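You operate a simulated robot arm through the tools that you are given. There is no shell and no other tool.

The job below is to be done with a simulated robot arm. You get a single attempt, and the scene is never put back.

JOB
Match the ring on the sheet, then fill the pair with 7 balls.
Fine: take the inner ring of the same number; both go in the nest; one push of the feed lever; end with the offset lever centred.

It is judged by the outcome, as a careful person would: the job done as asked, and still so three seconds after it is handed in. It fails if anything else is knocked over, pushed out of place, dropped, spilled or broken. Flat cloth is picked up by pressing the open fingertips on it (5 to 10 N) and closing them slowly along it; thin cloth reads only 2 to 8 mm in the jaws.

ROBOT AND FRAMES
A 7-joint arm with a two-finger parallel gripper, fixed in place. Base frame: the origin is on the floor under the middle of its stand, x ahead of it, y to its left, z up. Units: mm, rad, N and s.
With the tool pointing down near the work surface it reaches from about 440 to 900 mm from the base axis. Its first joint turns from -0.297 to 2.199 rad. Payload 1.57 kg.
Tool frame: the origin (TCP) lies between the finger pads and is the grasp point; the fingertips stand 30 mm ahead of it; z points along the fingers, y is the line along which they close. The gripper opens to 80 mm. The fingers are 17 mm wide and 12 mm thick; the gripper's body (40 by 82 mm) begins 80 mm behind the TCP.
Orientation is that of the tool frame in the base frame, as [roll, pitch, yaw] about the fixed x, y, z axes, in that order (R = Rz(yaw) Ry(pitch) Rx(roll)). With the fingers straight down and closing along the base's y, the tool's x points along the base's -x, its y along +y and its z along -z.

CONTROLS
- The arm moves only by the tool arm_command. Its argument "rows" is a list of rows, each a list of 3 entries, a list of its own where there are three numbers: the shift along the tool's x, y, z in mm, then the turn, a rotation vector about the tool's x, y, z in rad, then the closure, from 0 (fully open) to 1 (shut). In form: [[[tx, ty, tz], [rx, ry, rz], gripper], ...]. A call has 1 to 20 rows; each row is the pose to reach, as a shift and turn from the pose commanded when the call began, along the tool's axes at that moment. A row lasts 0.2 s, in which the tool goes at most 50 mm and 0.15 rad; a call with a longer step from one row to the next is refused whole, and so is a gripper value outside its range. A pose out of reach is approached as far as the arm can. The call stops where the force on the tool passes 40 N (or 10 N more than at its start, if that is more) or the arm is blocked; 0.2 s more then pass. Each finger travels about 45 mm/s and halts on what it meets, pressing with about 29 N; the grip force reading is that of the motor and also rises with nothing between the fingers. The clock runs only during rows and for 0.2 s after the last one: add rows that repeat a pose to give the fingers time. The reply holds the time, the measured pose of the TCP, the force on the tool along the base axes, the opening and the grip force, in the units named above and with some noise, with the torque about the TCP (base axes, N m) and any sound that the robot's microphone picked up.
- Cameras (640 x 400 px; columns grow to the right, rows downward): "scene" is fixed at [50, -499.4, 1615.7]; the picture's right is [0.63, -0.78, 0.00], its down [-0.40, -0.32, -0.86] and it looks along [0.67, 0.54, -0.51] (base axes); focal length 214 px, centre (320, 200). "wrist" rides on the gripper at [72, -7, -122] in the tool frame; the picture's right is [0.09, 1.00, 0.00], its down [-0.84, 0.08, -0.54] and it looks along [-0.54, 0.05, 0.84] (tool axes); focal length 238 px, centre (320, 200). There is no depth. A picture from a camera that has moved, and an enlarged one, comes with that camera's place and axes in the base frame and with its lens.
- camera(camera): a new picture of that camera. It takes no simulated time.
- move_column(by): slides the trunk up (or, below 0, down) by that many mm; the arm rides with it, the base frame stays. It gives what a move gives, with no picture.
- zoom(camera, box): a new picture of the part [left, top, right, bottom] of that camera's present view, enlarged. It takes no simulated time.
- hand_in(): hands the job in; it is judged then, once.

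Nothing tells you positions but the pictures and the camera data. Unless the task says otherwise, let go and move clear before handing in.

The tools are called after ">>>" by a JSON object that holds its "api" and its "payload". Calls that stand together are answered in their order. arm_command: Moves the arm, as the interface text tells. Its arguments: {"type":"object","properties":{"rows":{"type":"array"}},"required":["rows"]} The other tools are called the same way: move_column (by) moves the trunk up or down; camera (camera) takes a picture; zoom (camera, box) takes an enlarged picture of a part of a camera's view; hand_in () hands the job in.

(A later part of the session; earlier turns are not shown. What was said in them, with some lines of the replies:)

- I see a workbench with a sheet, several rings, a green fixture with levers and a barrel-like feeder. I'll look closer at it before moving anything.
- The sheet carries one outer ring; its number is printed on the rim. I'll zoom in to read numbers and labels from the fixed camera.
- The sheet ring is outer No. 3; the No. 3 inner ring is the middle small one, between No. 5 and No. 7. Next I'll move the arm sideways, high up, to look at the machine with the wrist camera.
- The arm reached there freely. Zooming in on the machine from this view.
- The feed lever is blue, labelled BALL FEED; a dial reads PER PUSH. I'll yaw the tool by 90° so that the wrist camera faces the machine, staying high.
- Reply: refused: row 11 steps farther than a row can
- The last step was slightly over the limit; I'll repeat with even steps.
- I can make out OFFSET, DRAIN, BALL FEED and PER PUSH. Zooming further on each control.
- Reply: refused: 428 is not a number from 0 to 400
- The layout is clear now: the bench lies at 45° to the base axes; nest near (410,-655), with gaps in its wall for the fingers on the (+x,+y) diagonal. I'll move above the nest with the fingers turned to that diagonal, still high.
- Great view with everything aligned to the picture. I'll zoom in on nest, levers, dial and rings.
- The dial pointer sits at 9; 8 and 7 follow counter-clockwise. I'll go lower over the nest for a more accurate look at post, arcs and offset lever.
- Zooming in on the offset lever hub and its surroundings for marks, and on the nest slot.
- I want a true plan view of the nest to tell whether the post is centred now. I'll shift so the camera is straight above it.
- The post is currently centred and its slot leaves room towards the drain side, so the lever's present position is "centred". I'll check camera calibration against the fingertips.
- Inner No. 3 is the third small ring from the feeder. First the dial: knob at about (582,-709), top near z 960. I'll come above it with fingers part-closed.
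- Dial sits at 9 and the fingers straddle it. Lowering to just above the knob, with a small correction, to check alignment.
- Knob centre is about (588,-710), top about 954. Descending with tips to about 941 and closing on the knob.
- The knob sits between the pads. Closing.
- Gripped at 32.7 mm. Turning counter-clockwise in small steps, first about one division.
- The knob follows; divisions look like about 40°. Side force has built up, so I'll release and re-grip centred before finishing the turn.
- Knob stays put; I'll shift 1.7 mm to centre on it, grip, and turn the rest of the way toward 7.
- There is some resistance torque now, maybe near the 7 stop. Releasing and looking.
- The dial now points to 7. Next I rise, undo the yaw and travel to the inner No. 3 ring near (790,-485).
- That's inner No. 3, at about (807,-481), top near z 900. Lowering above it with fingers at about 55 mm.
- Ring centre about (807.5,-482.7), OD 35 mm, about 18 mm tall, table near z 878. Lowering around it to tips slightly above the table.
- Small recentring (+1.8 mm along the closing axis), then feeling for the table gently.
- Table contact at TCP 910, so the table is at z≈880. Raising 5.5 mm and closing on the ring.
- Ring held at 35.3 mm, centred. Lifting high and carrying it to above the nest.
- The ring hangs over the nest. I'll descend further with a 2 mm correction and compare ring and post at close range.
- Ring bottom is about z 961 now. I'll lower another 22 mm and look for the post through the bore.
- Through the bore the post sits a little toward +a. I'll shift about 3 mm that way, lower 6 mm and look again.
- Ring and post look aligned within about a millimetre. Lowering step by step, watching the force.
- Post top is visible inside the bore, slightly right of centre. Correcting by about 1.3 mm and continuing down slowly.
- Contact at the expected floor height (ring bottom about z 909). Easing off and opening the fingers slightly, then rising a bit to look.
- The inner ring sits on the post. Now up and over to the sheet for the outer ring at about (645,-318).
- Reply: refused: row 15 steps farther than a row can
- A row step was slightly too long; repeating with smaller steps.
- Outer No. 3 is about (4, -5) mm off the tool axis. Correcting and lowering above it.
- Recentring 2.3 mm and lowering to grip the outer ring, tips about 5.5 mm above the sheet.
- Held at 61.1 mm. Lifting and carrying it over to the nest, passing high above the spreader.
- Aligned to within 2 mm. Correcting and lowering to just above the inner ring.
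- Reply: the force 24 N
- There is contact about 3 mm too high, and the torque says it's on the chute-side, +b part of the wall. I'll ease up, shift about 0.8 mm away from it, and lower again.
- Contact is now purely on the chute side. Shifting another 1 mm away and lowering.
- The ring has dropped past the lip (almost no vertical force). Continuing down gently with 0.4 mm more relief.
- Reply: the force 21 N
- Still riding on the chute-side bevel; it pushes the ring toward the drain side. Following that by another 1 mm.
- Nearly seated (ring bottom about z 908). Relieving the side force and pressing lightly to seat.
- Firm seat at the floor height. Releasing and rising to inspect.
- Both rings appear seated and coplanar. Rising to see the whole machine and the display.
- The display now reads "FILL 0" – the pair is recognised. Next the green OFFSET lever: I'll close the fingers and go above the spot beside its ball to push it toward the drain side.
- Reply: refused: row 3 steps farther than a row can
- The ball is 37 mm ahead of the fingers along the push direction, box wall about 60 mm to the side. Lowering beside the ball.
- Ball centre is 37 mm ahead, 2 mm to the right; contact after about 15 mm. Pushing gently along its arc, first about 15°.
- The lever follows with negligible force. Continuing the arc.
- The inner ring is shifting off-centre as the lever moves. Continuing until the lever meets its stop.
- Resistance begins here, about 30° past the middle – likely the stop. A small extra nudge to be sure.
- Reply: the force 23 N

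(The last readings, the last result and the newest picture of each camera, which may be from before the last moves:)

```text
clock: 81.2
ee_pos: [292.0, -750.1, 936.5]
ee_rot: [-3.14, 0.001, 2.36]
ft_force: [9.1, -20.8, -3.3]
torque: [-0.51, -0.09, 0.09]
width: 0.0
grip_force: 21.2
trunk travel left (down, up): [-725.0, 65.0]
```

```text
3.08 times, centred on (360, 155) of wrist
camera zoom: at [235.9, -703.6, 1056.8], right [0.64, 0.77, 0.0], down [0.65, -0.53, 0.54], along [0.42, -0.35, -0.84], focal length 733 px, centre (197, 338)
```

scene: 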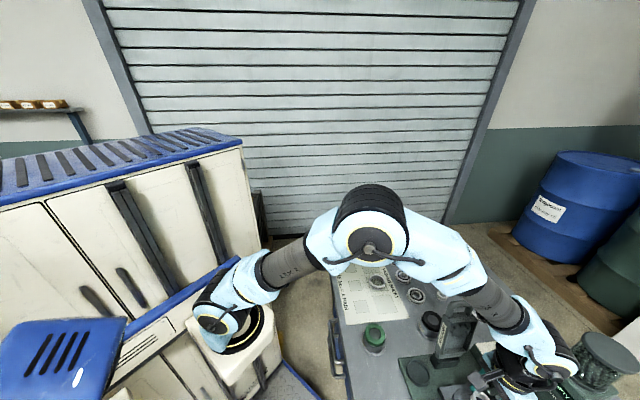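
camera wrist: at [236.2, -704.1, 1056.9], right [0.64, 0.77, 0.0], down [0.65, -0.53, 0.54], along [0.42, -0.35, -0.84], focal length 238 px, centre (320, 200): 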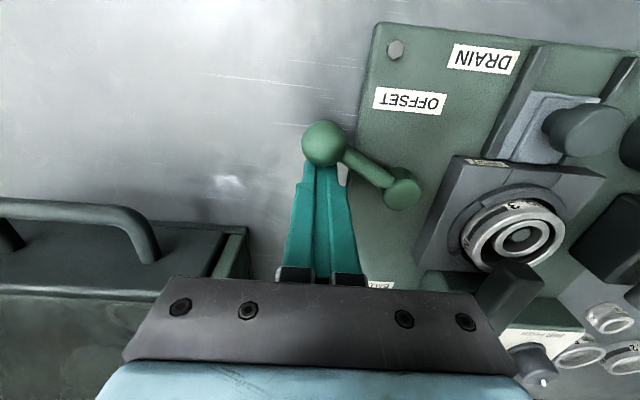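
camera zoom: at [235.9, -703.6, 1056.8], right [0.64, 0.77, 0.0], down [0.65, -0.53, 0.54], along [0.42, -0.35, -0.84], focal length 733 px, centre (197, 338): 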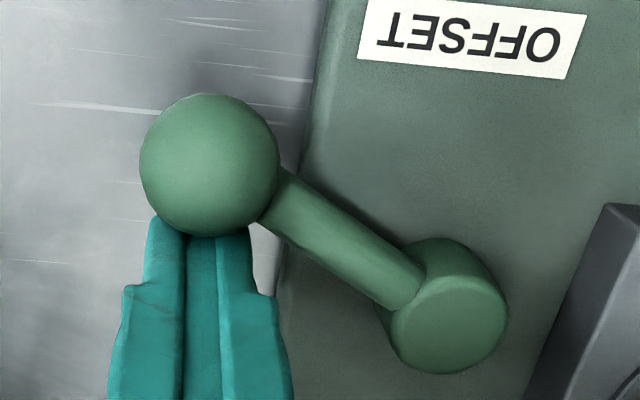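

Hard stop reached: lever fully offset. Backing off and rising.

>>> {"api": "arm_command", "payload": {"rows": [[[-3, 0, 0], [0, 0, 0], 1], [[-10, 0, 0], [0, 0, 0], 1], [[-15, 0, -20], [0, 0, 0], 1], [[-15, 0, -60], [0, 0, 0], 1], [[-15, 0, -100], [0, 0, 0], 1], [[-15, 0, -140], [0, 0, 0], 1], [[-15, 0, -180], [0, 0, 0], 1], [[-15, 0, -220], [0, 0, 0], 1], [[-15, 0, -250], [0, 0, 0], 1], [[-15, 0, -250], [0, 0, 0], 1]]}}

>>> {"api": "camera", "payload": {"camera": "wrist"}}

>>> {"api": "zoom", "payload": {"camera": "wrist", "box": [300, 60, 500, 220]}}

```text
clock: 83.4
ee_pos: [302.6, -759.5, 1186.8]
ee_rot: [-3.14, 0.001, 2.357]
ft_force: [-0.4, 0.4, 0.0]
torque: [-0.06, -0.03, 0.03]
width: 0.0
grip_force: 21.4
trunk travel left (down, up): [-725.0, 65.0]
```

```text
taken
camera wrist: at [245.8, -713.6, 1307.8], right [0.64, 0.77, 0.0], down [0.65, -0.54, 0.54], along [0.42, -0.34, -0.84], focal length 238 px, centre (320, 200)
```

wrist: 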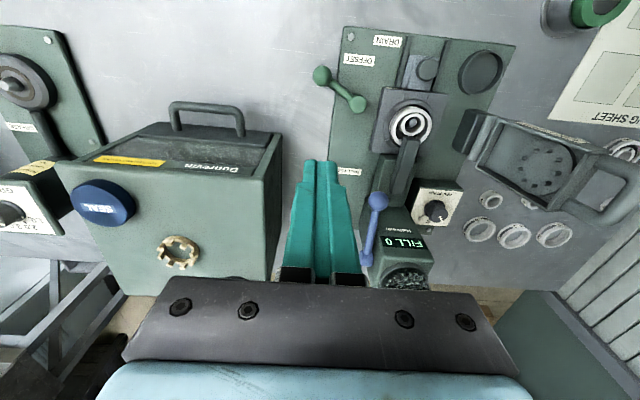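

```text
2.50 times, centred on (400, 140) of wrist
camera zoom: at [245.8, -713.6, 1307.8], right [0.64, 0.77, 0.0], down [0.65, -0.54, 0.54], along [0.42, -0.34, -0.84], focal length 596 px, centre (120, 350)
```

zoom: 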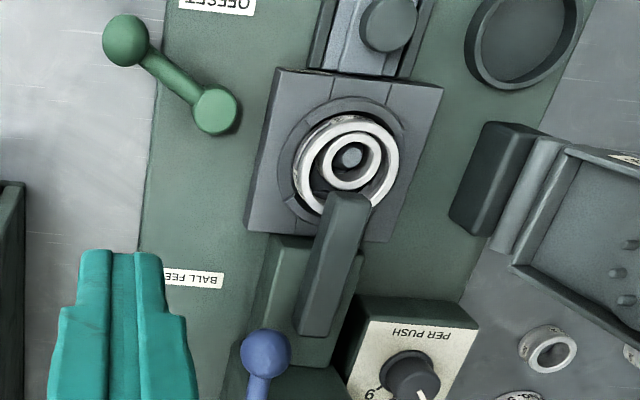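

The lever stays offset, the inner ring is against the drain side and the chute has swung over the crescent. Display still "FILL 0". Next, go above the blue feed lever's ball at about (449,-770), z 1015.

>>> {"api": "arm_command", "payload": {"rows": [[[-25, 22, 0], [0, 0, 0], 1], [[-55, 48, 0], [0, 0, 0], 1], [[-85, 73, 0], [0, 0, 0], 1], [[-112, 96, 0], [0, 0, 0], 1], [[-112, 96, 30], [0, 0, 0], 1], [[-112, 96, 60], [0, 0, 0], 1], [[-112, 96, 90], [0, 0, 0], 1], [[-112, 96, 90], [0, 0, 0], 1]]}}

>>> {"api": "camera", "payload": {"camera": "wrist"}}

>>> {"api": "zoom", "payload": {"camera": "wrist", "box": [250, 80, 390, 200]}}

```text
clock: 85.2
ee_pos: [448.6, -769.2, 1094.7]
ee_rot: [3.14, 0.0, 2.36]
ft_force: [0.6, 0.2, 0.5]
torque: [-0.02, 0.01, 0.02]
width: 0.0
grip_force: 21.3
trunk travel left (down, up): [-725.0, 65.0]
```

```text
taken
camera wrist: at [392.4, -723.1, 1215.5], right [0.64, 0.77, 0.0], down [0.65, -0.53, 0.54], along [0.42, -0.35, -0.84], focal length 238 px, centre (320, 200)
```

wrist: 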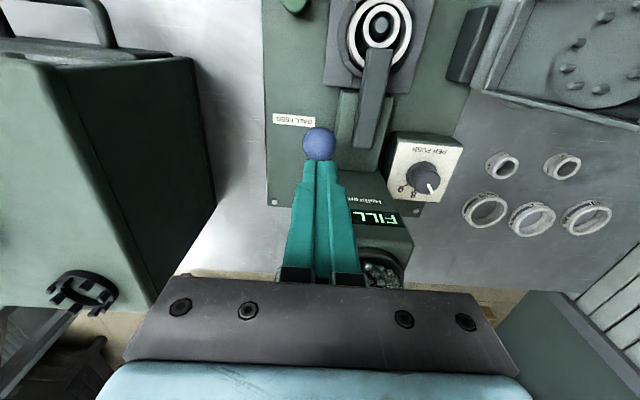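

```text
3.33 times, centred on (320, 140) of wrist
camera zoom: at [392.4, -723.1, 1215.5], right [0.64, 0.77, 0.0], down [0.65, -0.53, 0.54], along [0.42, -0.35, -0.84], focal length 794 px, centre (320, 400)
```

zoom: 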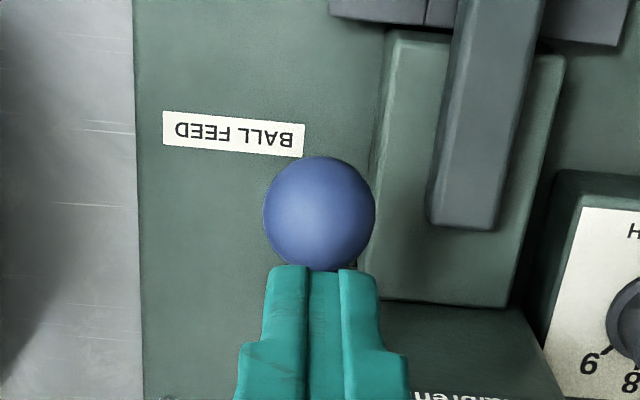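

Ball is right under the fingertips. Descending to touch it lightly and feel how it moves.

>>> {"api": "arm_command", "payload": {"rows": [[[0, 0, 12], [0, 0, 0], 1], [[0, 0, 24], [0, 0, 0], 1], [[0, 0, 30], [0, 0, 0], 1], [[0, 0, 33], [0, 0, 0], 1], [[0, 0, 36], [0, 0, 0], 1], [[0, 0, 38], [0, 0, 0], 1]]}}

>>> {"api": "zoom", "payload": {"camera": "wrist", "box": [250, 80, 390, 200]}}

```text
clock: 86.6
ee_pos: [448.8, -769.3, 1057.2]
ee_rot: [-3.141, 0.0, 2.36]
ft_force: [0.3, -0.2, 0.2]
torque: [0.02, 0.02, 0.02]
width: 0.0
grip_force: 21.4
trunk travel left (down, up): [-725.0, 65.0]
```

```text
3.33 times, centred on (320, 140) of wrist
camera zoom: at [392.9, -722.8, 1177.5], right [0.64, 0.77, 0.0], down [0.65, -0.54, 0.54], along [0.42, -0.35, -0.84], focal length 794 px, centre (320, 400)
```

zoom: 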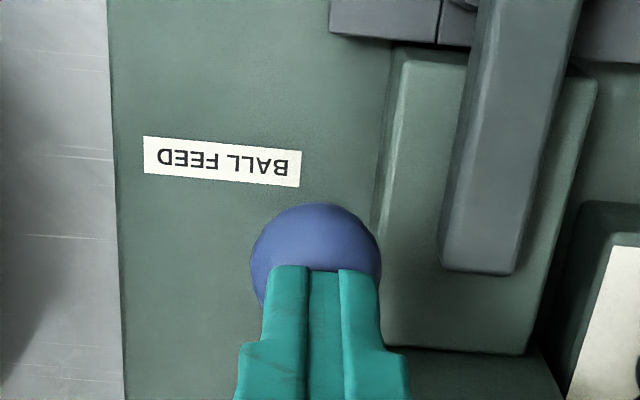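

>>> {"api": "arm_command", "payload": {"rows": [[[0, 0, 3], [0, 0, 0], 1], [[0, 0, 6], [0, 0, 0], 1], [[-0.3, 0, 9], [0, 0, 0], 1]]}}

```text
clock: 87.4
ee_pos: [449.6, -770.4, 1047.1]
ee_rot: [-3.142, -0.001, 2.359]
ft_force: [0.4, -0.3, 1.1]
torque: [-0.02, -0.03, -0.02]
width: 0.0
grip_force: 21.4
trunk travel left (down, up): [-725.0, 65.0]
```

>>> {"api": "zoom", "payload": {"camera": "wrist", "box": [250, 80, 390, 200]}}

>>> {"api": "camera", "payload": {"camera": "wrist"}}

```text
3.33 times, centred on (320, 140) of wrist
camera zoom: at [393.0, -723.7, 1168.6], right [0.64, 0.77, 0.0], down [0.65, -0.54, 0.54], along [0.42, -0.35, -0.84], focal length 794 px, centre (320, 400)
```

zoom: 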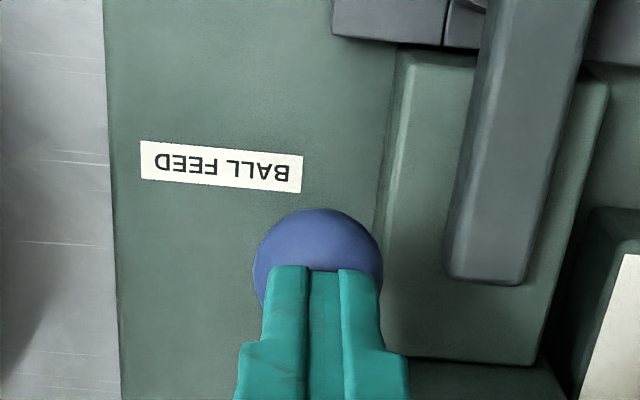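

```text
taken
camera wrist: at [393.0, -723.7, 1168.6], right [0.64, 0.77, 0.0], down [0.65, -0.54, 0.54], along [0.42, -0.35, -0.84], focal length 238 px, centre (320, 200)
```

wrist: 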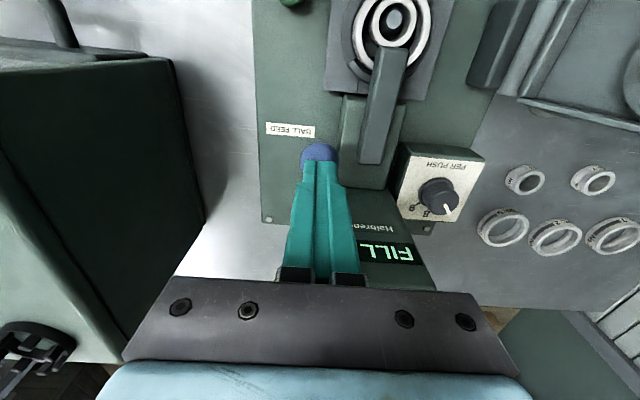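

The lever moves down with about 1 N. Continuing the single stroke along its arc.

>>> {"api": "arm_command", "payload": {"rows": [[[-0.4, 0, 4], [0, 0, 0], 1], [[-1, 0, 8], [0, 0, 0], 1], [[-1.7, 0, 12], [0, 0, 0], 1], [[-2.6, 0, 16], [0, 0, 0], 1], [[-3.6, 0, 20], [0, 0, 0], 1], [[-4.8, 0, 24], [0, 0, 0], 1]]}}

>>> {"api": "camera", "payload": {"camera": "wrist"}}

```text
clock: 88.8
ee_pos: [452.3, -773.0, 1025.2]
ee_rot: [-3.141, 0.0, 2.358]
ft_force: [0.3, -1.6, 3.3]
torque: [-0.04, 0.01, 0.01]
width: 0.0
grip_force: 21.8
trunk travel left (down, up): [-725.0, 65.0]
```

```text
taken
camera wrist: at [396.0, -726.0, 1145.4], right [0.64, 0.77, 0.0], down [0.65, -0.54, 0.54], along [0.42, -0.35, -0.84], focal length 238 px, centre (320, 200)
```

wrist: 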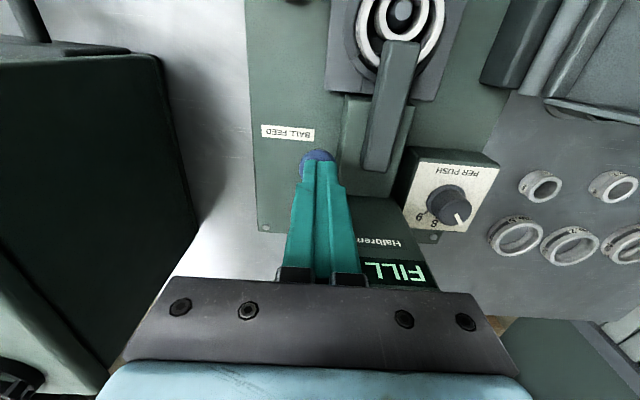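

>>> {"api": "arm_command", "payload": {"rows": [[[-1.4, 0, 4], [0, 0, 0], 1], [[-2.8, 0, 8], [0, 0, 0], 1], [[-4.5, 0, 12], [0, 0, 0], 1], [[-6.3, 0, 16], [0, 0, 0], 1], [[-8.4, 0, 20], [0, 0, 0], 1]]}}

>>> {"api": "camera", "payload": {"camera": "wrist"}}

```text
clock: 89.7
ee_pos: [456.3, -778.2, 1019.0]
ee_rot: [-3.138, 0.005, 2.357]
ft_force: [-2.2, 3.7, 18.1]
torque: [0.05, 0.02, 0.01]
width: 0.0
grip_force: 21.6
trunk travel left (down, up): [-725.0, 65.0]
stopped in row 4: the force on the tool passed its limit at 44 N (the readings are from after the stop); the commanded pose is now the measured one
```

```text
taken
camera wrist: at [399.4, -730.0, 1139.2], right [0.64, 0.77, 0.0], down [0.65, -0.53, 0.55], along [0.42, -0.35, -0.84], focal length 238 px, centre (320, 200)
```

wrist: 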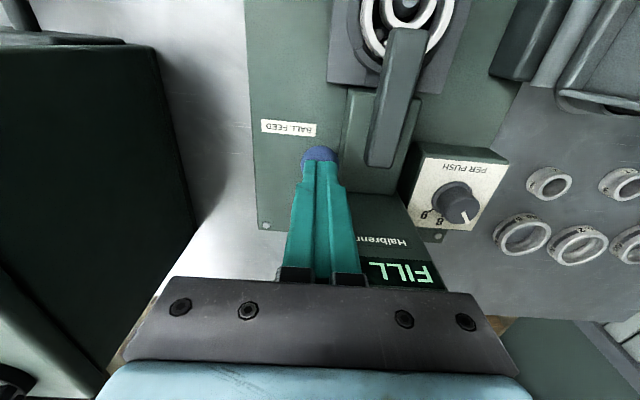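

End stop reached at about 20° of travel – a full stroke. Now lifting off smoothly and looking at the display and nest.

>>> {"api": "arm_command", "payload": {"rows": [[[2, 0, -6], [0, 0, 0], 1], [[4, 0, -14], [0, 0, 0], 1], [[6, 0, -24], [0, 0, 0], 1], [[7, 0, -36], [0, 0, 0], 1], [[8, 0, -60], [0, 0, 0], 1], [[8, 0, -90], [0, 0, 0], 1], [[8, 0, -120], [0, 0, 0], 1], [[8, 0, -150], [0, 0, 0], 1], [[8, 0, -180], [0, 0, 0], 1], [[8, 0, -200], [0, 0, 0], 1]]}}

>>> {"api": "camera", "payload": {"camera": "wrist"}}

>>> {"api": "zoom", "payload": {"camera": "wrist", "box": [300, 0, 460, 120]}}

>>> {"api": "zoom", "payload": {"camera": "wrist", "box": [250, 120, 450, 280]}}

```text
clock: 91.9
ee_pos: [448.7, -767.7, 1214.9]
ee_rot: [-3.139, 0.003, 2.357]
ft_force: [-0.5, -0.7, 0.1]
torque: [-0.01, -0.01, 0.02]
width: 0.0
grip_force: 21.7
trunk travel left (down, up): [-725.0, 65.0]
```

```text
taken
camera wrist: at [391.7, -721.6, 1335.8], right [0.64, 0.77, 0.0], down [0.65, -0.53, 0.54], along [0.42, -0.35, -0.84], focal length 238 px, centre (320, 200)
```

wrist: 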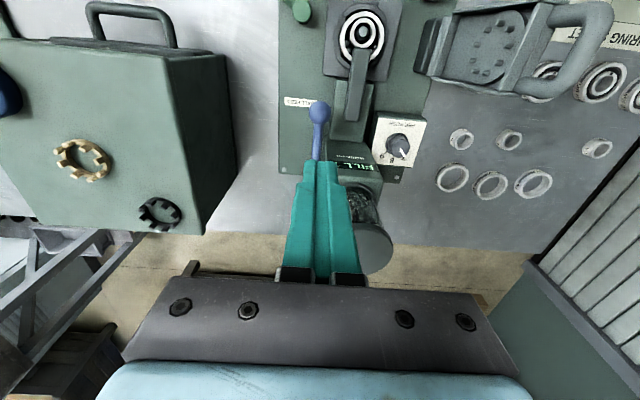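

```text
3.33 times, centred on (380, 60) of wrist
camera zoom: at [391.7, -721.6, 1335.8], right [0.64, 0.77, 0.0], down [0.65, -0.53, 0.54], along [0.42, -0.35, -0.84], focal length 794 px, centre (120, 667)
```

zoom: 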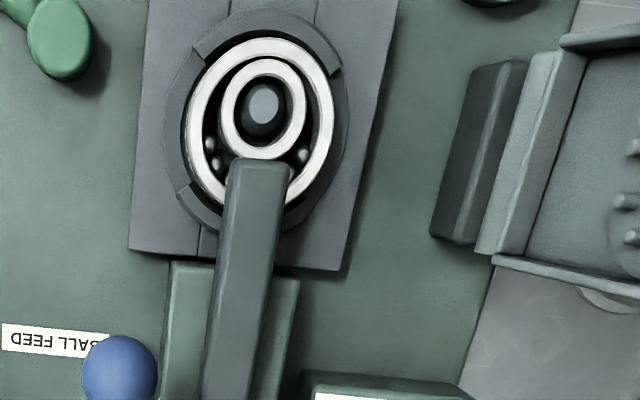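

```text
2.50 times, centred on (350, 200) of wrist
camera zoom: at [391.7, -721.6, 1335.8], right [0.64, 0.77, 0.0], down [0.65, -0.53, 0.54], along [0.42, -0.35, -0.84], focal length 596 px, centre (245, 200)
```

zoom: 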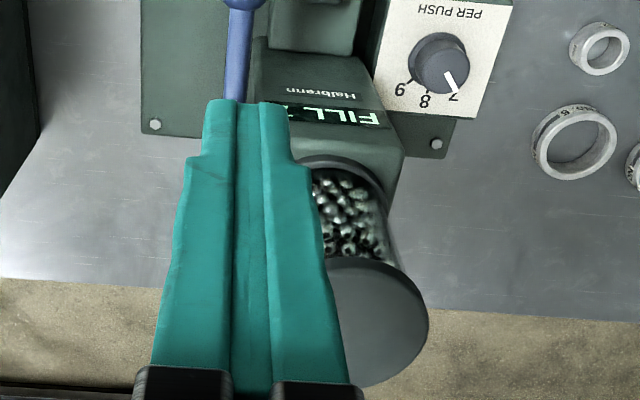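

Balls are now in the crescent. Checking the display from the fixed camera.

>>> {"api": "zoom", "payload": {"camera": "scene", "box": [500, 330, 620, 400]}}

>>> {"api": "zoom", "payload": {"camera": "wrist", "box": [330, 140, 390, 180]}}

>>> {"api": "zoom", "payload": {"camera": "wrist", "box": [330, 0, 400, 70]}}

```text
5.33 times, centred on (560, 365) of scene
camera zoom: at [50.0, -499.4, 1615.7], right [0.63, -0.78, 0.0], down [-0.4, -0.32, -0.86], along [0.67, 0.54, -0.51], focal length 1144 px, centre (-960, -680)
```

zoom: 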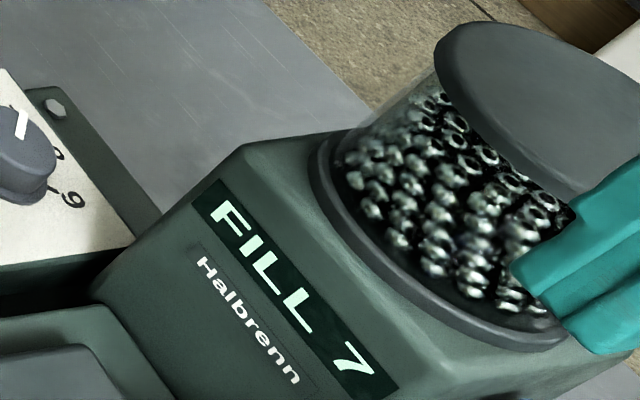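

```text
10.00 times, centred on (360, 160) of wrist
camera zoom: at [391.7, -721.6, 1335.8], right [0.64, 0.77, 0.0], down [0.65, -0.53, 0.54], along [0.42, -0.35, -0.84], focal length 2384 px, centre (-80, 600)
```

zoom: 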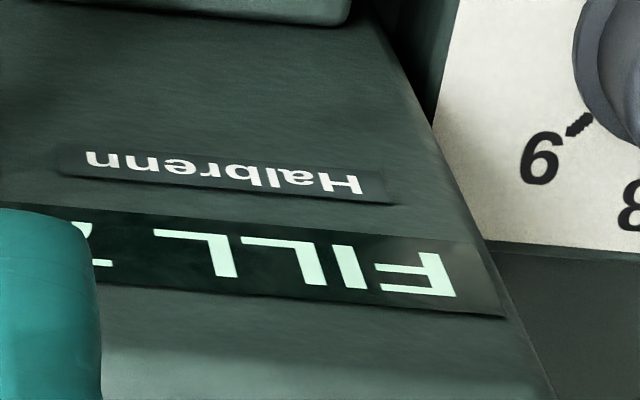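

```text
5.71 times, centred on (365, 35) of wrist
camera zoom: at [391.7, -721.6, 1335.8], right [0.64, 0.77, 0.0], down [0.65, -0.53, 0.54], along [0.42, -0.35, -0.84], focal length 1362 px, centre (63, 1143)
```

zoom: 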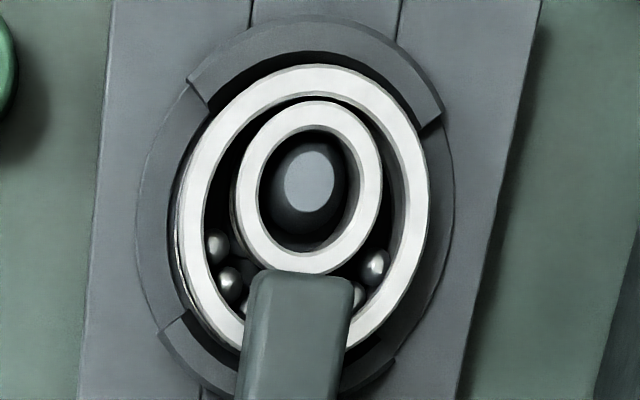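

Display reads "FILL 7". Now return the offset lever: move to the drain side of its ball, near (248,-706), staying high.

>>> {"api": "arm_command", "payload": {"rows": [[[30, -16, 0], [0, 0, 0], 1], [[65, -34, 0], [0, 0, 0], 1], [[100, -53, 0], [0, 0, 0], 1], [[135, -71, 0], [0, 0, 0], 1], [[165, -87, 10], [0, 0, 0], 1], [[185.7, -98, 35], [0, 0, 0], 1], [[185.7, -98, 70], [0, 0, 0], 1], [[185.7, -98, 110], [0, 0, 0], 1], [[185.7, -98, 110], [0, 0, 0], 1]]}}

>>> {"api": "camera", "payload": {"camera": "wrist"}}

>>> {"api": "zoom", "payload": {"camera": "wrist", "box": [250, 80, 450, 240]}}

```text
clock: 93.9
ee_pos: [249.6, -708.1, 1102.7]
ee_rot: [-3.14, 0.003, 2.358]
ft_force: [-0.4, 0.3, 0.5]
torque: [-0.02, 0.01, 0.0]
width: 0.2
grip_force: 21.1
trunk travel left (down, up): [-725.0, 65.0]
```

```text
taken
camera wrist: at [192.9, -662.2, 1223.5], right [0.64, 0.77, 0.0], down [0.65, -0.53, 0.54], along [0.42, -0.35, -0.84], focal length 238 px, centre (320, 200)
```

wrist: 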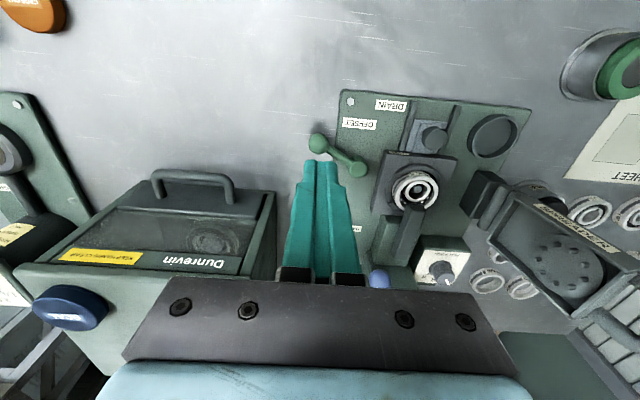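

```text
2.50 times, centred on (350, 160) of wrist
camera zoom: at [192.9, -662.2, 1223.5], right [0.64, 0.77, 0.0], down [0.65, -0.53, 0.54], along [0.42, -0.35, -0.84], focal length 596 px, centre (245, 300)
```

zoom: 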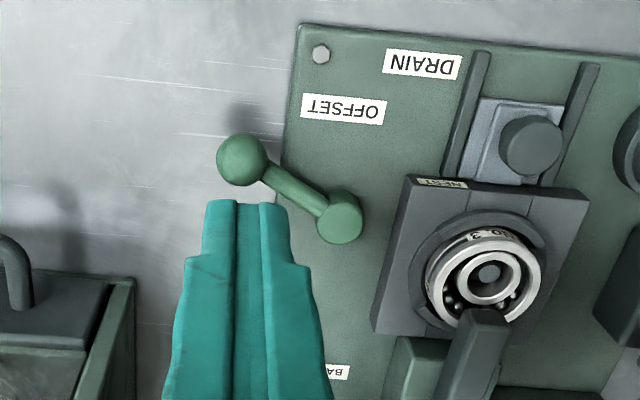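

Ball is 37 mm ahead in the push-back direction. Lowering on the drain side of it.

>>> {"api": "arm_command", "payload": {"rows": [[[0, 0, 35], [0, 0, 0], 1], [[0, 0, 75], [0, 0, 0], 1], [[0, 0, 110], [0, 0, 0], 1], [[0, 0, 140], [0, 0, 0], 1], [[0, 0, 158], [0, 0, 0], 1], [[0, 0, 167], [0, 0, 0], 1], [[0, 0, 167], [0, 0, 0], 1]]}}

>>> {"api": "camera", "payload": {"camera": "wrist"}}

```text
clock: 95.5
ee_pos: [247.4, -709.8, 936.0]
ee_rot: [-3.139, 0.004, 2.359]
ft_force: [1.1, -0.3, -0.3]
torque: [0.0, -0.01, 0.03]
width: 0.1
grip_force: 21.5
trunk travel left (down, up): [-725.0, 65.0]
```

```text
taken
camera wrist: at [191.5, -663.5, 1056.9], right [0.64, 0.77, 0.0], down [0.65, -0.53, 0.54], along [0.42, -0.35, -0.84], focal length 238 px, centre (320, 200)
```

wrist: 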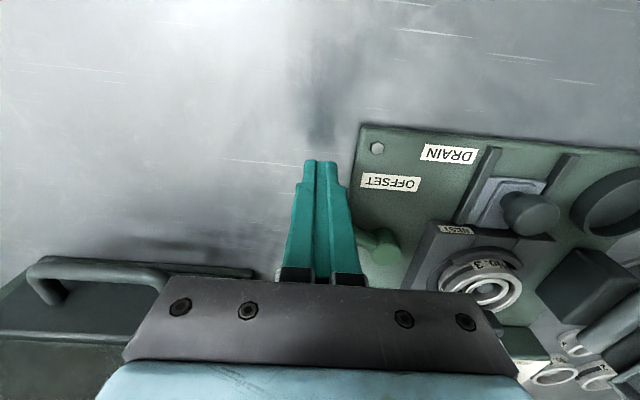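

>>> {"api": "arm_command", "payload": {"rows": [[[-7, 1, 0], [0, 0, 0], 1], [[-13, 1, 0], [0, 0, 0], 1], [[-17, 0, 0], [0, 0, 0], 1], [[-21, -1.5, 0], [0, 0, 0], 1], [[-25, -3, 0], [0, 0, 0], 1], [[-29, -4.5, 0], [0, 0, 0], 1], [[-33, -6, 0], [0, 0, 0], 1], [[-33, -6, 0], [0, 0, 0], 1]]}}

>>> {"api": "camera", "payload": {"camera": "wrist"}}

```text
clock: 97.3
ee_pos: [269.9, -737.3, 937.4]
ee_rot: [3.141, 0.004, 2.359]
ft_force: [-0.3, -0.3, -0.7]
torque: [-0.03, 0.01, 0.01]
width: 0.0
grip_force: 21.5
trunk travel left (down, up): [-725.0, 65.0]
```

```text
taken
camera wrist: at [213.4, -690.5, 1058.1], right [0.64, 0.77, 0.0], down [0.65, -0.53, 0.54], along [0.42, -0.35, -0.84], focal length 238 px, centre (320, 200)
```

wrist: 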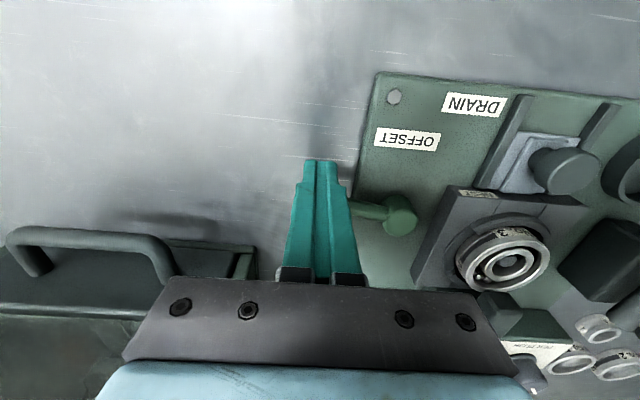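

The lever follows; continuing back through the middle towards its original position.

>>> {"api": "arm_command", "payload": {"rows": [[[-4, -1, 0], [0, 0, 0], 1], [[-8, -1.7, 0], [0, 0, 0], 1], [[-12, -2.2, 0], [0, 0, 0], 1], [[-16, -2.4, 0], [0, 0, 0], 1], [[-20, -2.4, 0], [0, 0, 0], 1], [[-24, -2, 0], [0, 0, 0], 1], [[-28, -1.4, 0], [0, 0, 0], 1], [[-32, -0.6, 0], [0, 0, 0], 1], [[-36, 0.4, 0], [0, 0, 0], 1], [[-36, 0.4, 0], [0, 0, 0], 1]]}}

>>> {"api": "camera", "payload": {"camera": "wrist"}}

>>> {"api": "zoom", "payload": {"camera": "wrist", "box": [440, 80, 640, 240]}}

```text
clock: 99.5
ee_pos: [295.0, -762.0, 939.3]
ee_rot: [-3.139, 0.004, 2.358]
ft_force: [0.3, -0.1, 0.4]
torque: [0.01, -0.01, -0.01]
width: 0.0
grip_force: 21.4
trunk travel left (down, up): [-725.0, 65.0]
```

```text
taken
camera wrist: at [238.8, -715.6, 1059.5], right [0.64, 0.77, 0.0], down [0.65, -0.53, 0.54], along [0.42, -0.35, -0.84], focal length 238 px, centre (320, 200)
```

wrist: 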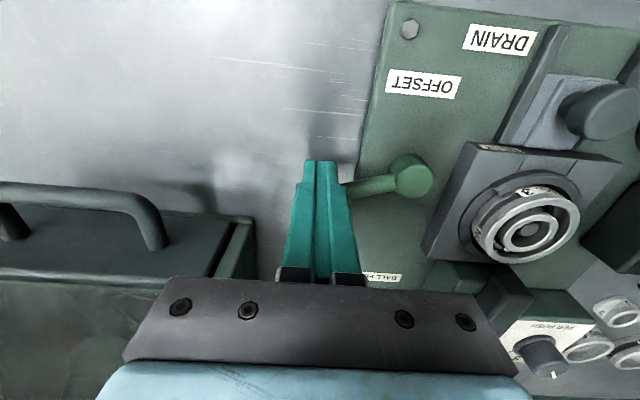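

```text
2.50 times, centred on (540, 160) of wrist
camera zoom: at [238.8, -715.6, 1059.5], right [0.64, 0.77, 0.0], down [0.65, -0.53, 0.54], along [0.42, -0.35, -0.84], focal length 596 px, centre (-230, 300)
```

zoom: 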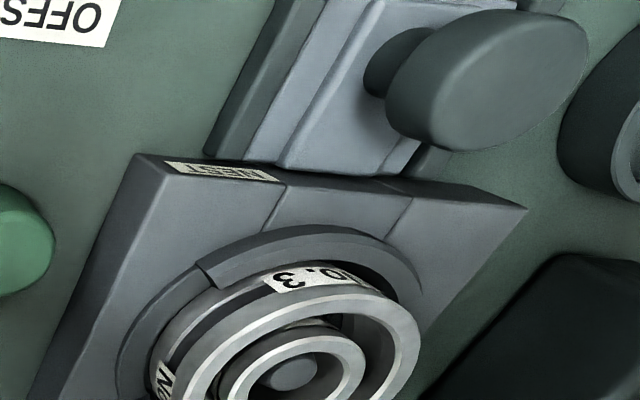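

>>> {"api": "arm_command", "payload": {"rows": [[[-3, 0.8, 1], [0, 0, 0], 1], [[-6, 1.7, 2], [0, 0, 0], 1], [[-9, 2.8, 2], [0, 0, 0], 1], [[-12, 4, 2], [0, 0, 0], 1], [[-15, 5.4, 2], [0, 0, 0], 1], [[-17, 6.4, 2], [0, 0, 0], 1], [[-17, 6.4, 2], [0, 0, 0], 1]]}}

>>> {"api": "camera", "payload": {"camera": "wrist"}}

```text
clock: 101.1
ee_pos: [309.1, -769.6, 937.3]
ee_rot: [-3.139, 0.002, 2.361]
ft_force: [-8.9, 5.0, 4.1]
torque: [0.07, 0.16, -0.01]
width: 0.0
grip_force: 21.2
trunk travel left (down, up): [-725.0, 65.0]
```

```text
taken
camera wrist: at [253.1, -723.1, 1057.9], right [0.64, 0.77, 0.0], down [0.65, -0.53, 0.54], along [0.42, -0.35, -0.84], focal length 238 px, centre (320, 200)
```

wrist: 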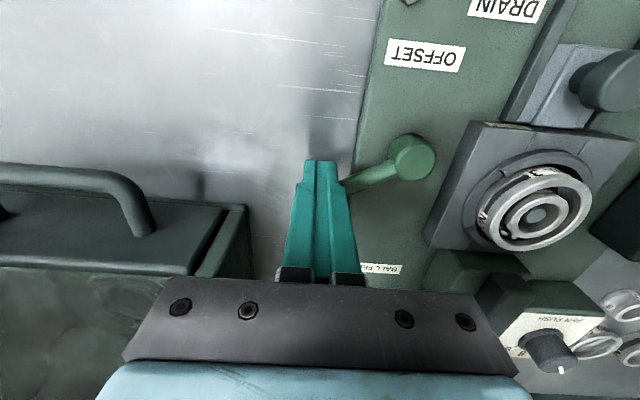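

Resistance at just the original lever position. A small nudge to confirm it's at the stop.

>>> {"api": "arm_command", "payload": {"rows": [[[-0.8, 0.4, 0], [0, 0, 0], 1], [[-1.6, 0.8, 0], [0, 0, 0], 1], [[-1.6, 0.8, 0], [0, 0, 0], 1]]}}

>>> {"api": "arm_command", "payload": {"rows": [[[4, 0, 0], [0, 0, 0], 1], [[12, 0, 0], [0, 0, 0], 1], [[16, 0, -20], [0, 0, 0], 1], [[16, 0, -60], [0, 0, 0], 1], [[16, 0, -100], [0, 0, 0], 1], [[16, 0, -145], [0, 0, 0], 1], [[16, 0, -190], [0, 0, 0], 1], [[16, 0, -235], [0, 0, 0], 1], [[16, 0, -270], [0, 0, 0], 1], [[16, 0, -270], [0, 0, 0], 1]]}}

>>> {"api": "camera", "payload": {"camera": "wrist"}}

>>> {"api": "zoom", "payload": {"camera": "wrist", "box": [300, 60, 500, 220]}}

```text
clock: 101.9
ee_pos: [309.8, -770.9, 937.5]
ee_rot: [-3.14, 0.001, 2.354]
ft_force: [-23.6, 18.1, 8.9]
torque: [0.31, 0.42, 0.03]
width: 0.0
grip_force: 22.0
trunk travel left (down, up): [-725.0, 65.0]
```

```text
clock: 104.1
ee_pos: [300.1, -760.6, 1211.5]
ee_rot: [-3.14, 0.004, 2.359]
ft_force: [0.1, 0.1, 0.5]
torque: [0.0, 0.03, 0.05]
width: 0.0
grip_force: 21.2
trunk travel left (down, up): [-725.0, 65.0]
```

```text
taken
camera wrist: at [242.8, -713.8, 1332.5], right [0.64, 0.77, 0.0], down [0.65, -0.53, 0.54], along [0.42, -0.35, -0.84], focal length 238 px, centre (320, 200)
```

wrist: 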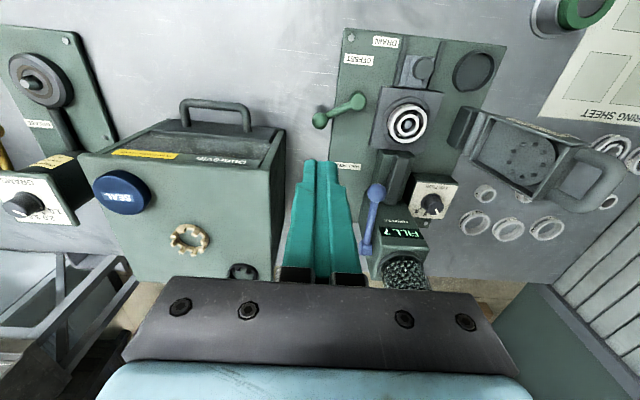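

```text
2.50 times, centred on (400, 140) of wrist
camera zoom: at [242.8, -713.8, 1332.5], right [0.64, 0.77, 0.0], down [0.65, -0.53, 0.54], along [0.42, -0.35, -0.84], focal length 596 px, centre (120, 350)
```

zoom: 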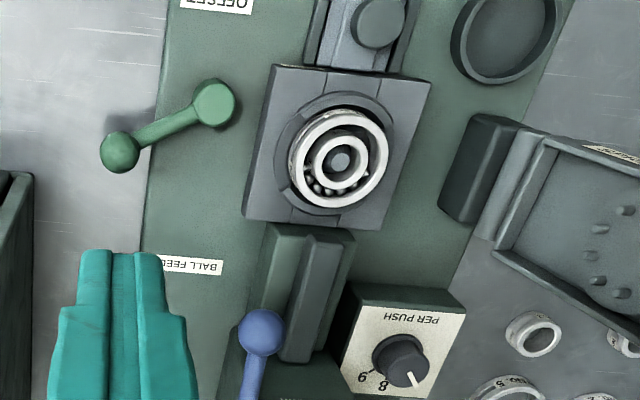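

The lever is back at its stop, the rings are concentric with balls between, and the display shows "FILL 7". Inspecting in detail.

>>> {"api": "zoom", "payload": {"camera": "wrist", "box": [375, 90, 439, 154]}}

>>> {"api": "zoom", "payload": {"camera": "wrist", "box": [370, 210, 440, 260]}}

>>> {"api": "zoom", "payload": {"camera": "scene", "box": [400, 290, 620, 400]}}

>>> {"api": "camera", "payload": {"camera": "scene"}}

```text
6.25 times, centred on (407, 122) of wrist
camera zoom: at [242.8, -713.8, 1332.5], right [0.64, 0.77, 0.0], down [0.65, -0.53, 0.54], along [0.42, -0.35, -0.84], focal length 1490 px, centre (-224, 688)
```

zoom: 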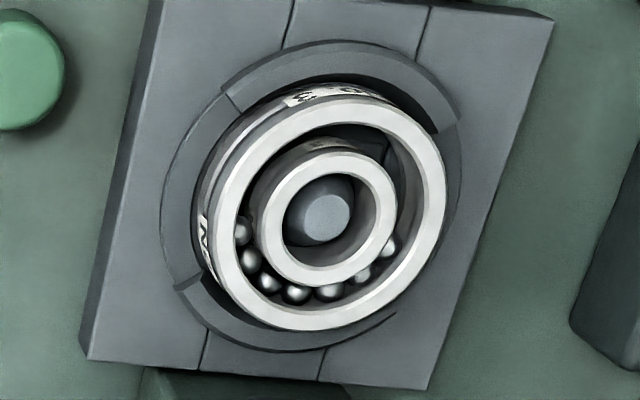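

```text
8.00 times, centred on (405, 235) of wrist
camera zoom: at [242.8, -713.8, 1332.5], right [0.64, 0.77, 0.0], down [0.65, -0.53, 0.54], along [0.42, -0.35, -0.84], focal length 1907 px, centre (-360, -80)
```

zoom: 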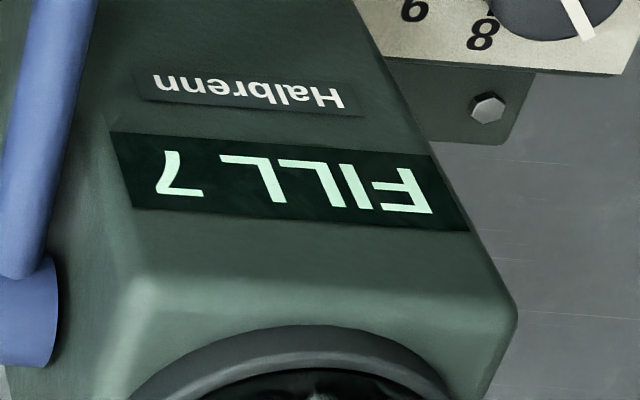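

```text
2.91 times, centred on (510, 345) of scene
camera zoom: at [50.0, -499.4, 1615.7], right [0.63, -0.78, 0.0], down [-0.4, -0.32, -0.86], along [0.67, 0.54, -0.51], focal length 624 px, centre (-233, -222)
```

zoom: 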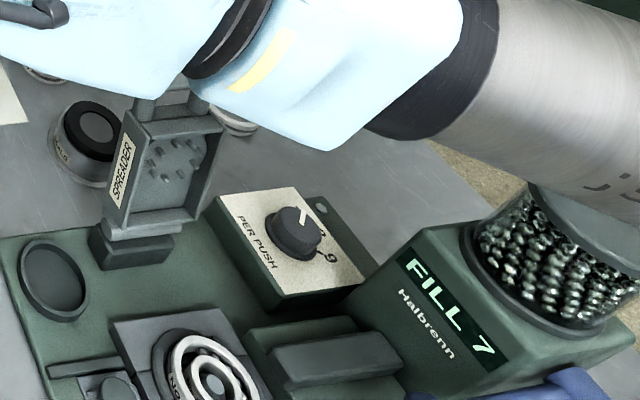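

```text
taken
```

scene: 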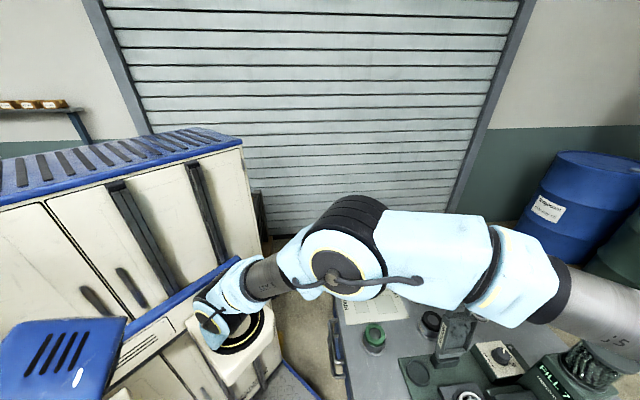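

Seven balls counted between the two No. 3 rings; lever angle matches its original centred position. Moving the arm clear.

>>> {"api": "arm_command", "payload": {"rows": [[[0, 0, -40], [0, 0, 0], 0.8], [[0, 0, -80], [0, 0, 0], 0.6], [[10, 25, -100], [0, 0, 0], 0.4], [[26, 58, -100], [0, 0, 0], 0.3], [[42, 93, -100], [0, 0, 0], 0.3], [[58, 128, -100], [0, 0, 0], 0.3], [[74, 163, -100], [0, 0, 0], 0.3], [[90, 198, -100], [0, 0, 0], 0.3], [[106, 233, -100], [0, 0, 0], 0.3], [[122, 268, -100], [0, 0, 0], 0.3], [[138, 303, -100], [0, 0, 0], 0.3], [[150, 330, -100], [0, 0, 0], 0.3], [[158, 350, -100], [0, 0, 0], 0.3], [[158, 350, -100], [0, 0, 0], 0.3]]}}

>>> {"api": "camera", "payload": {"camera": "scene"}}

>>> {"api": "zoom", "payload": {"camera": "scene", "box": [320, 240, 640, 400]}}

>>> {"api": "camera", "payload": {"camera": "wrist"}}

```text
clock: 107.1
ee_pos: [437.3, -396.5, 1302.4]
ee_rot: [-3.138, 0.003, 2.357]
ft_force: [-0.4, 0.5, -0.3]
torque: [0.03, -0.03, 0.02]
width: 55.9
grip_force: 0.0
trunk travel left (down, up): [-725.0, 65.0]
```

```text
taken
```

scene: 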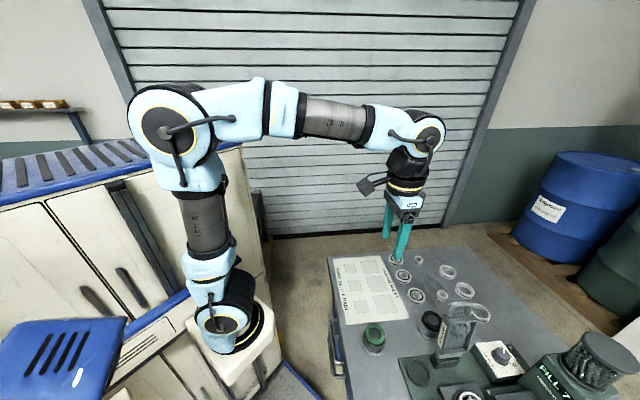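

```text
2.00 times, centred on (480, 320) of scene
camera zoom: at [50.0, -499.4, 1615.7], right [0.63, -0.78, 0.0], down [-0.4, -0.32, -0.86], along [0.67, 0.54, -0.51], focal length 429 px, centre (0, -40)
```

zoom: 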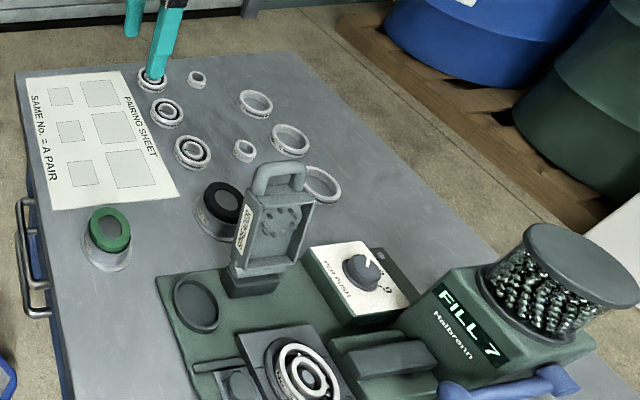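

```text
taken
camera wrist: at [381.1, -350.0, 1423.4], right [0.64, 0.77, 0.0], down [0.65, -0.53, 0.54], along [0.42, -0.35, -0.84], focal length 238 px, centre (320, 200)
```

wrist: 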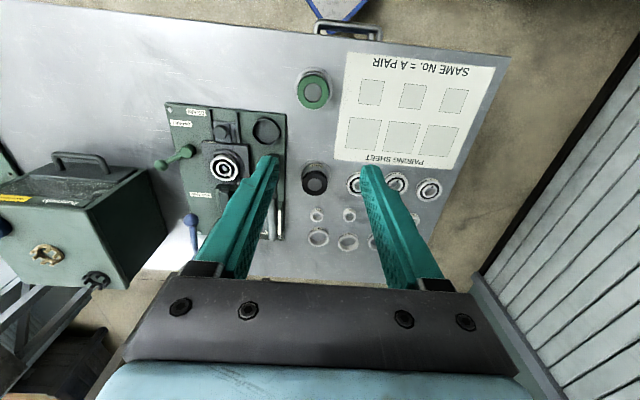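

Everything else is in place. One last check of the nest and lever before handing in.

>>> {"api": "zoom", "payload": {"camera": "wrist", "box": [150, 110, 270, 210]}}

>>> {"api": "zoom", "payload": {"camera": "wrist", "box": [200, 145, 250, 190]}}

```text
4.00 times, centred on (210, 160) of wrist
camera zoom: at [381.1, -350.0, 1423.4], right [0.64, 0.77, 0.0], down [0.65, -0.53, 0.54], along [0.42, -0.35, -0.84], focal length 953 px, centre (760, 360)
```

zoom: 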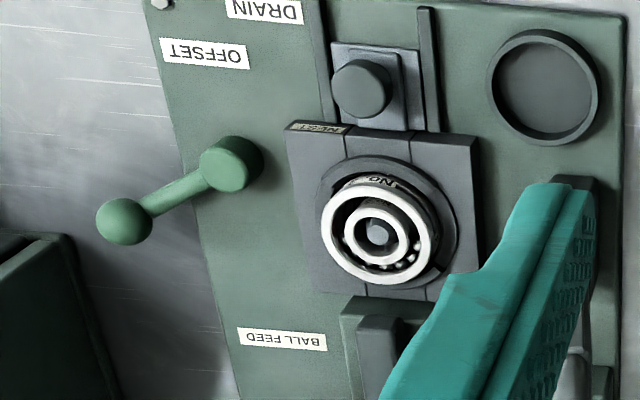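

```text
8.89 times, centred on (225, 168) of wrist
camera zoom: at [381.1, -350.0, 1423.4], right [0.64, 0.77, 0.0], down [0.65, -0.53, 0.54], along [0.42, -0.35, -0.84], focal length 2119 px, centre (1164, 489)
```

zoom: 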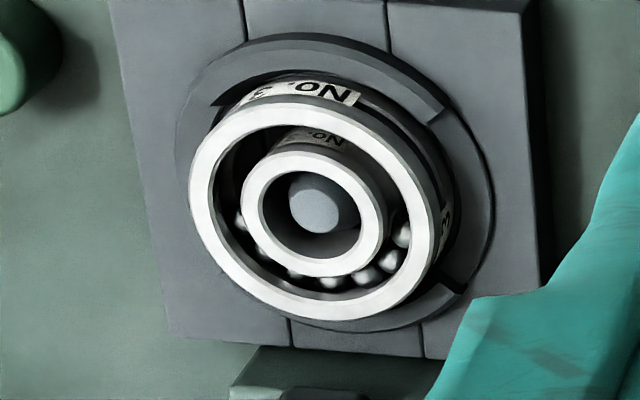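

The No. 3 inner and outer rings are together in the nest with 7 balls, the dial is at 7, the feed lever has had one push, and the offset lever is centred. The arm is clear, so I'm handing in.

>>> {"api": "hand_in", "payload": {}}

```text
The job is handed in.
```

The No. 3 pair is in the nest and filled with 7 balls, and I've handed the job in; no verdict has come back.

- **Pair:** the ring on the sheet was outer No. 3. I put the No. 3 inner ring on the post and set the outer ring around it in the nest.
- **Fill:** I turned the PER PUSH dial from 9 to 7, moved the offset lever to its stop and gave the feed lever one full push. The display read "FILL 7", and I counted seven balls between the rings.
- **Offset lever:** I pushed it back to its other stop. It now sits at the angle it started from, with the rings concentric.

The outer ring caught on the rim of the nest on the way in. I had to shift it a few millimetres before it dropped to the floor; it looked level afterwards. In the final pictures nothing else had been knocked or moved. I opened the gripper and moved the arm clear before handing in.
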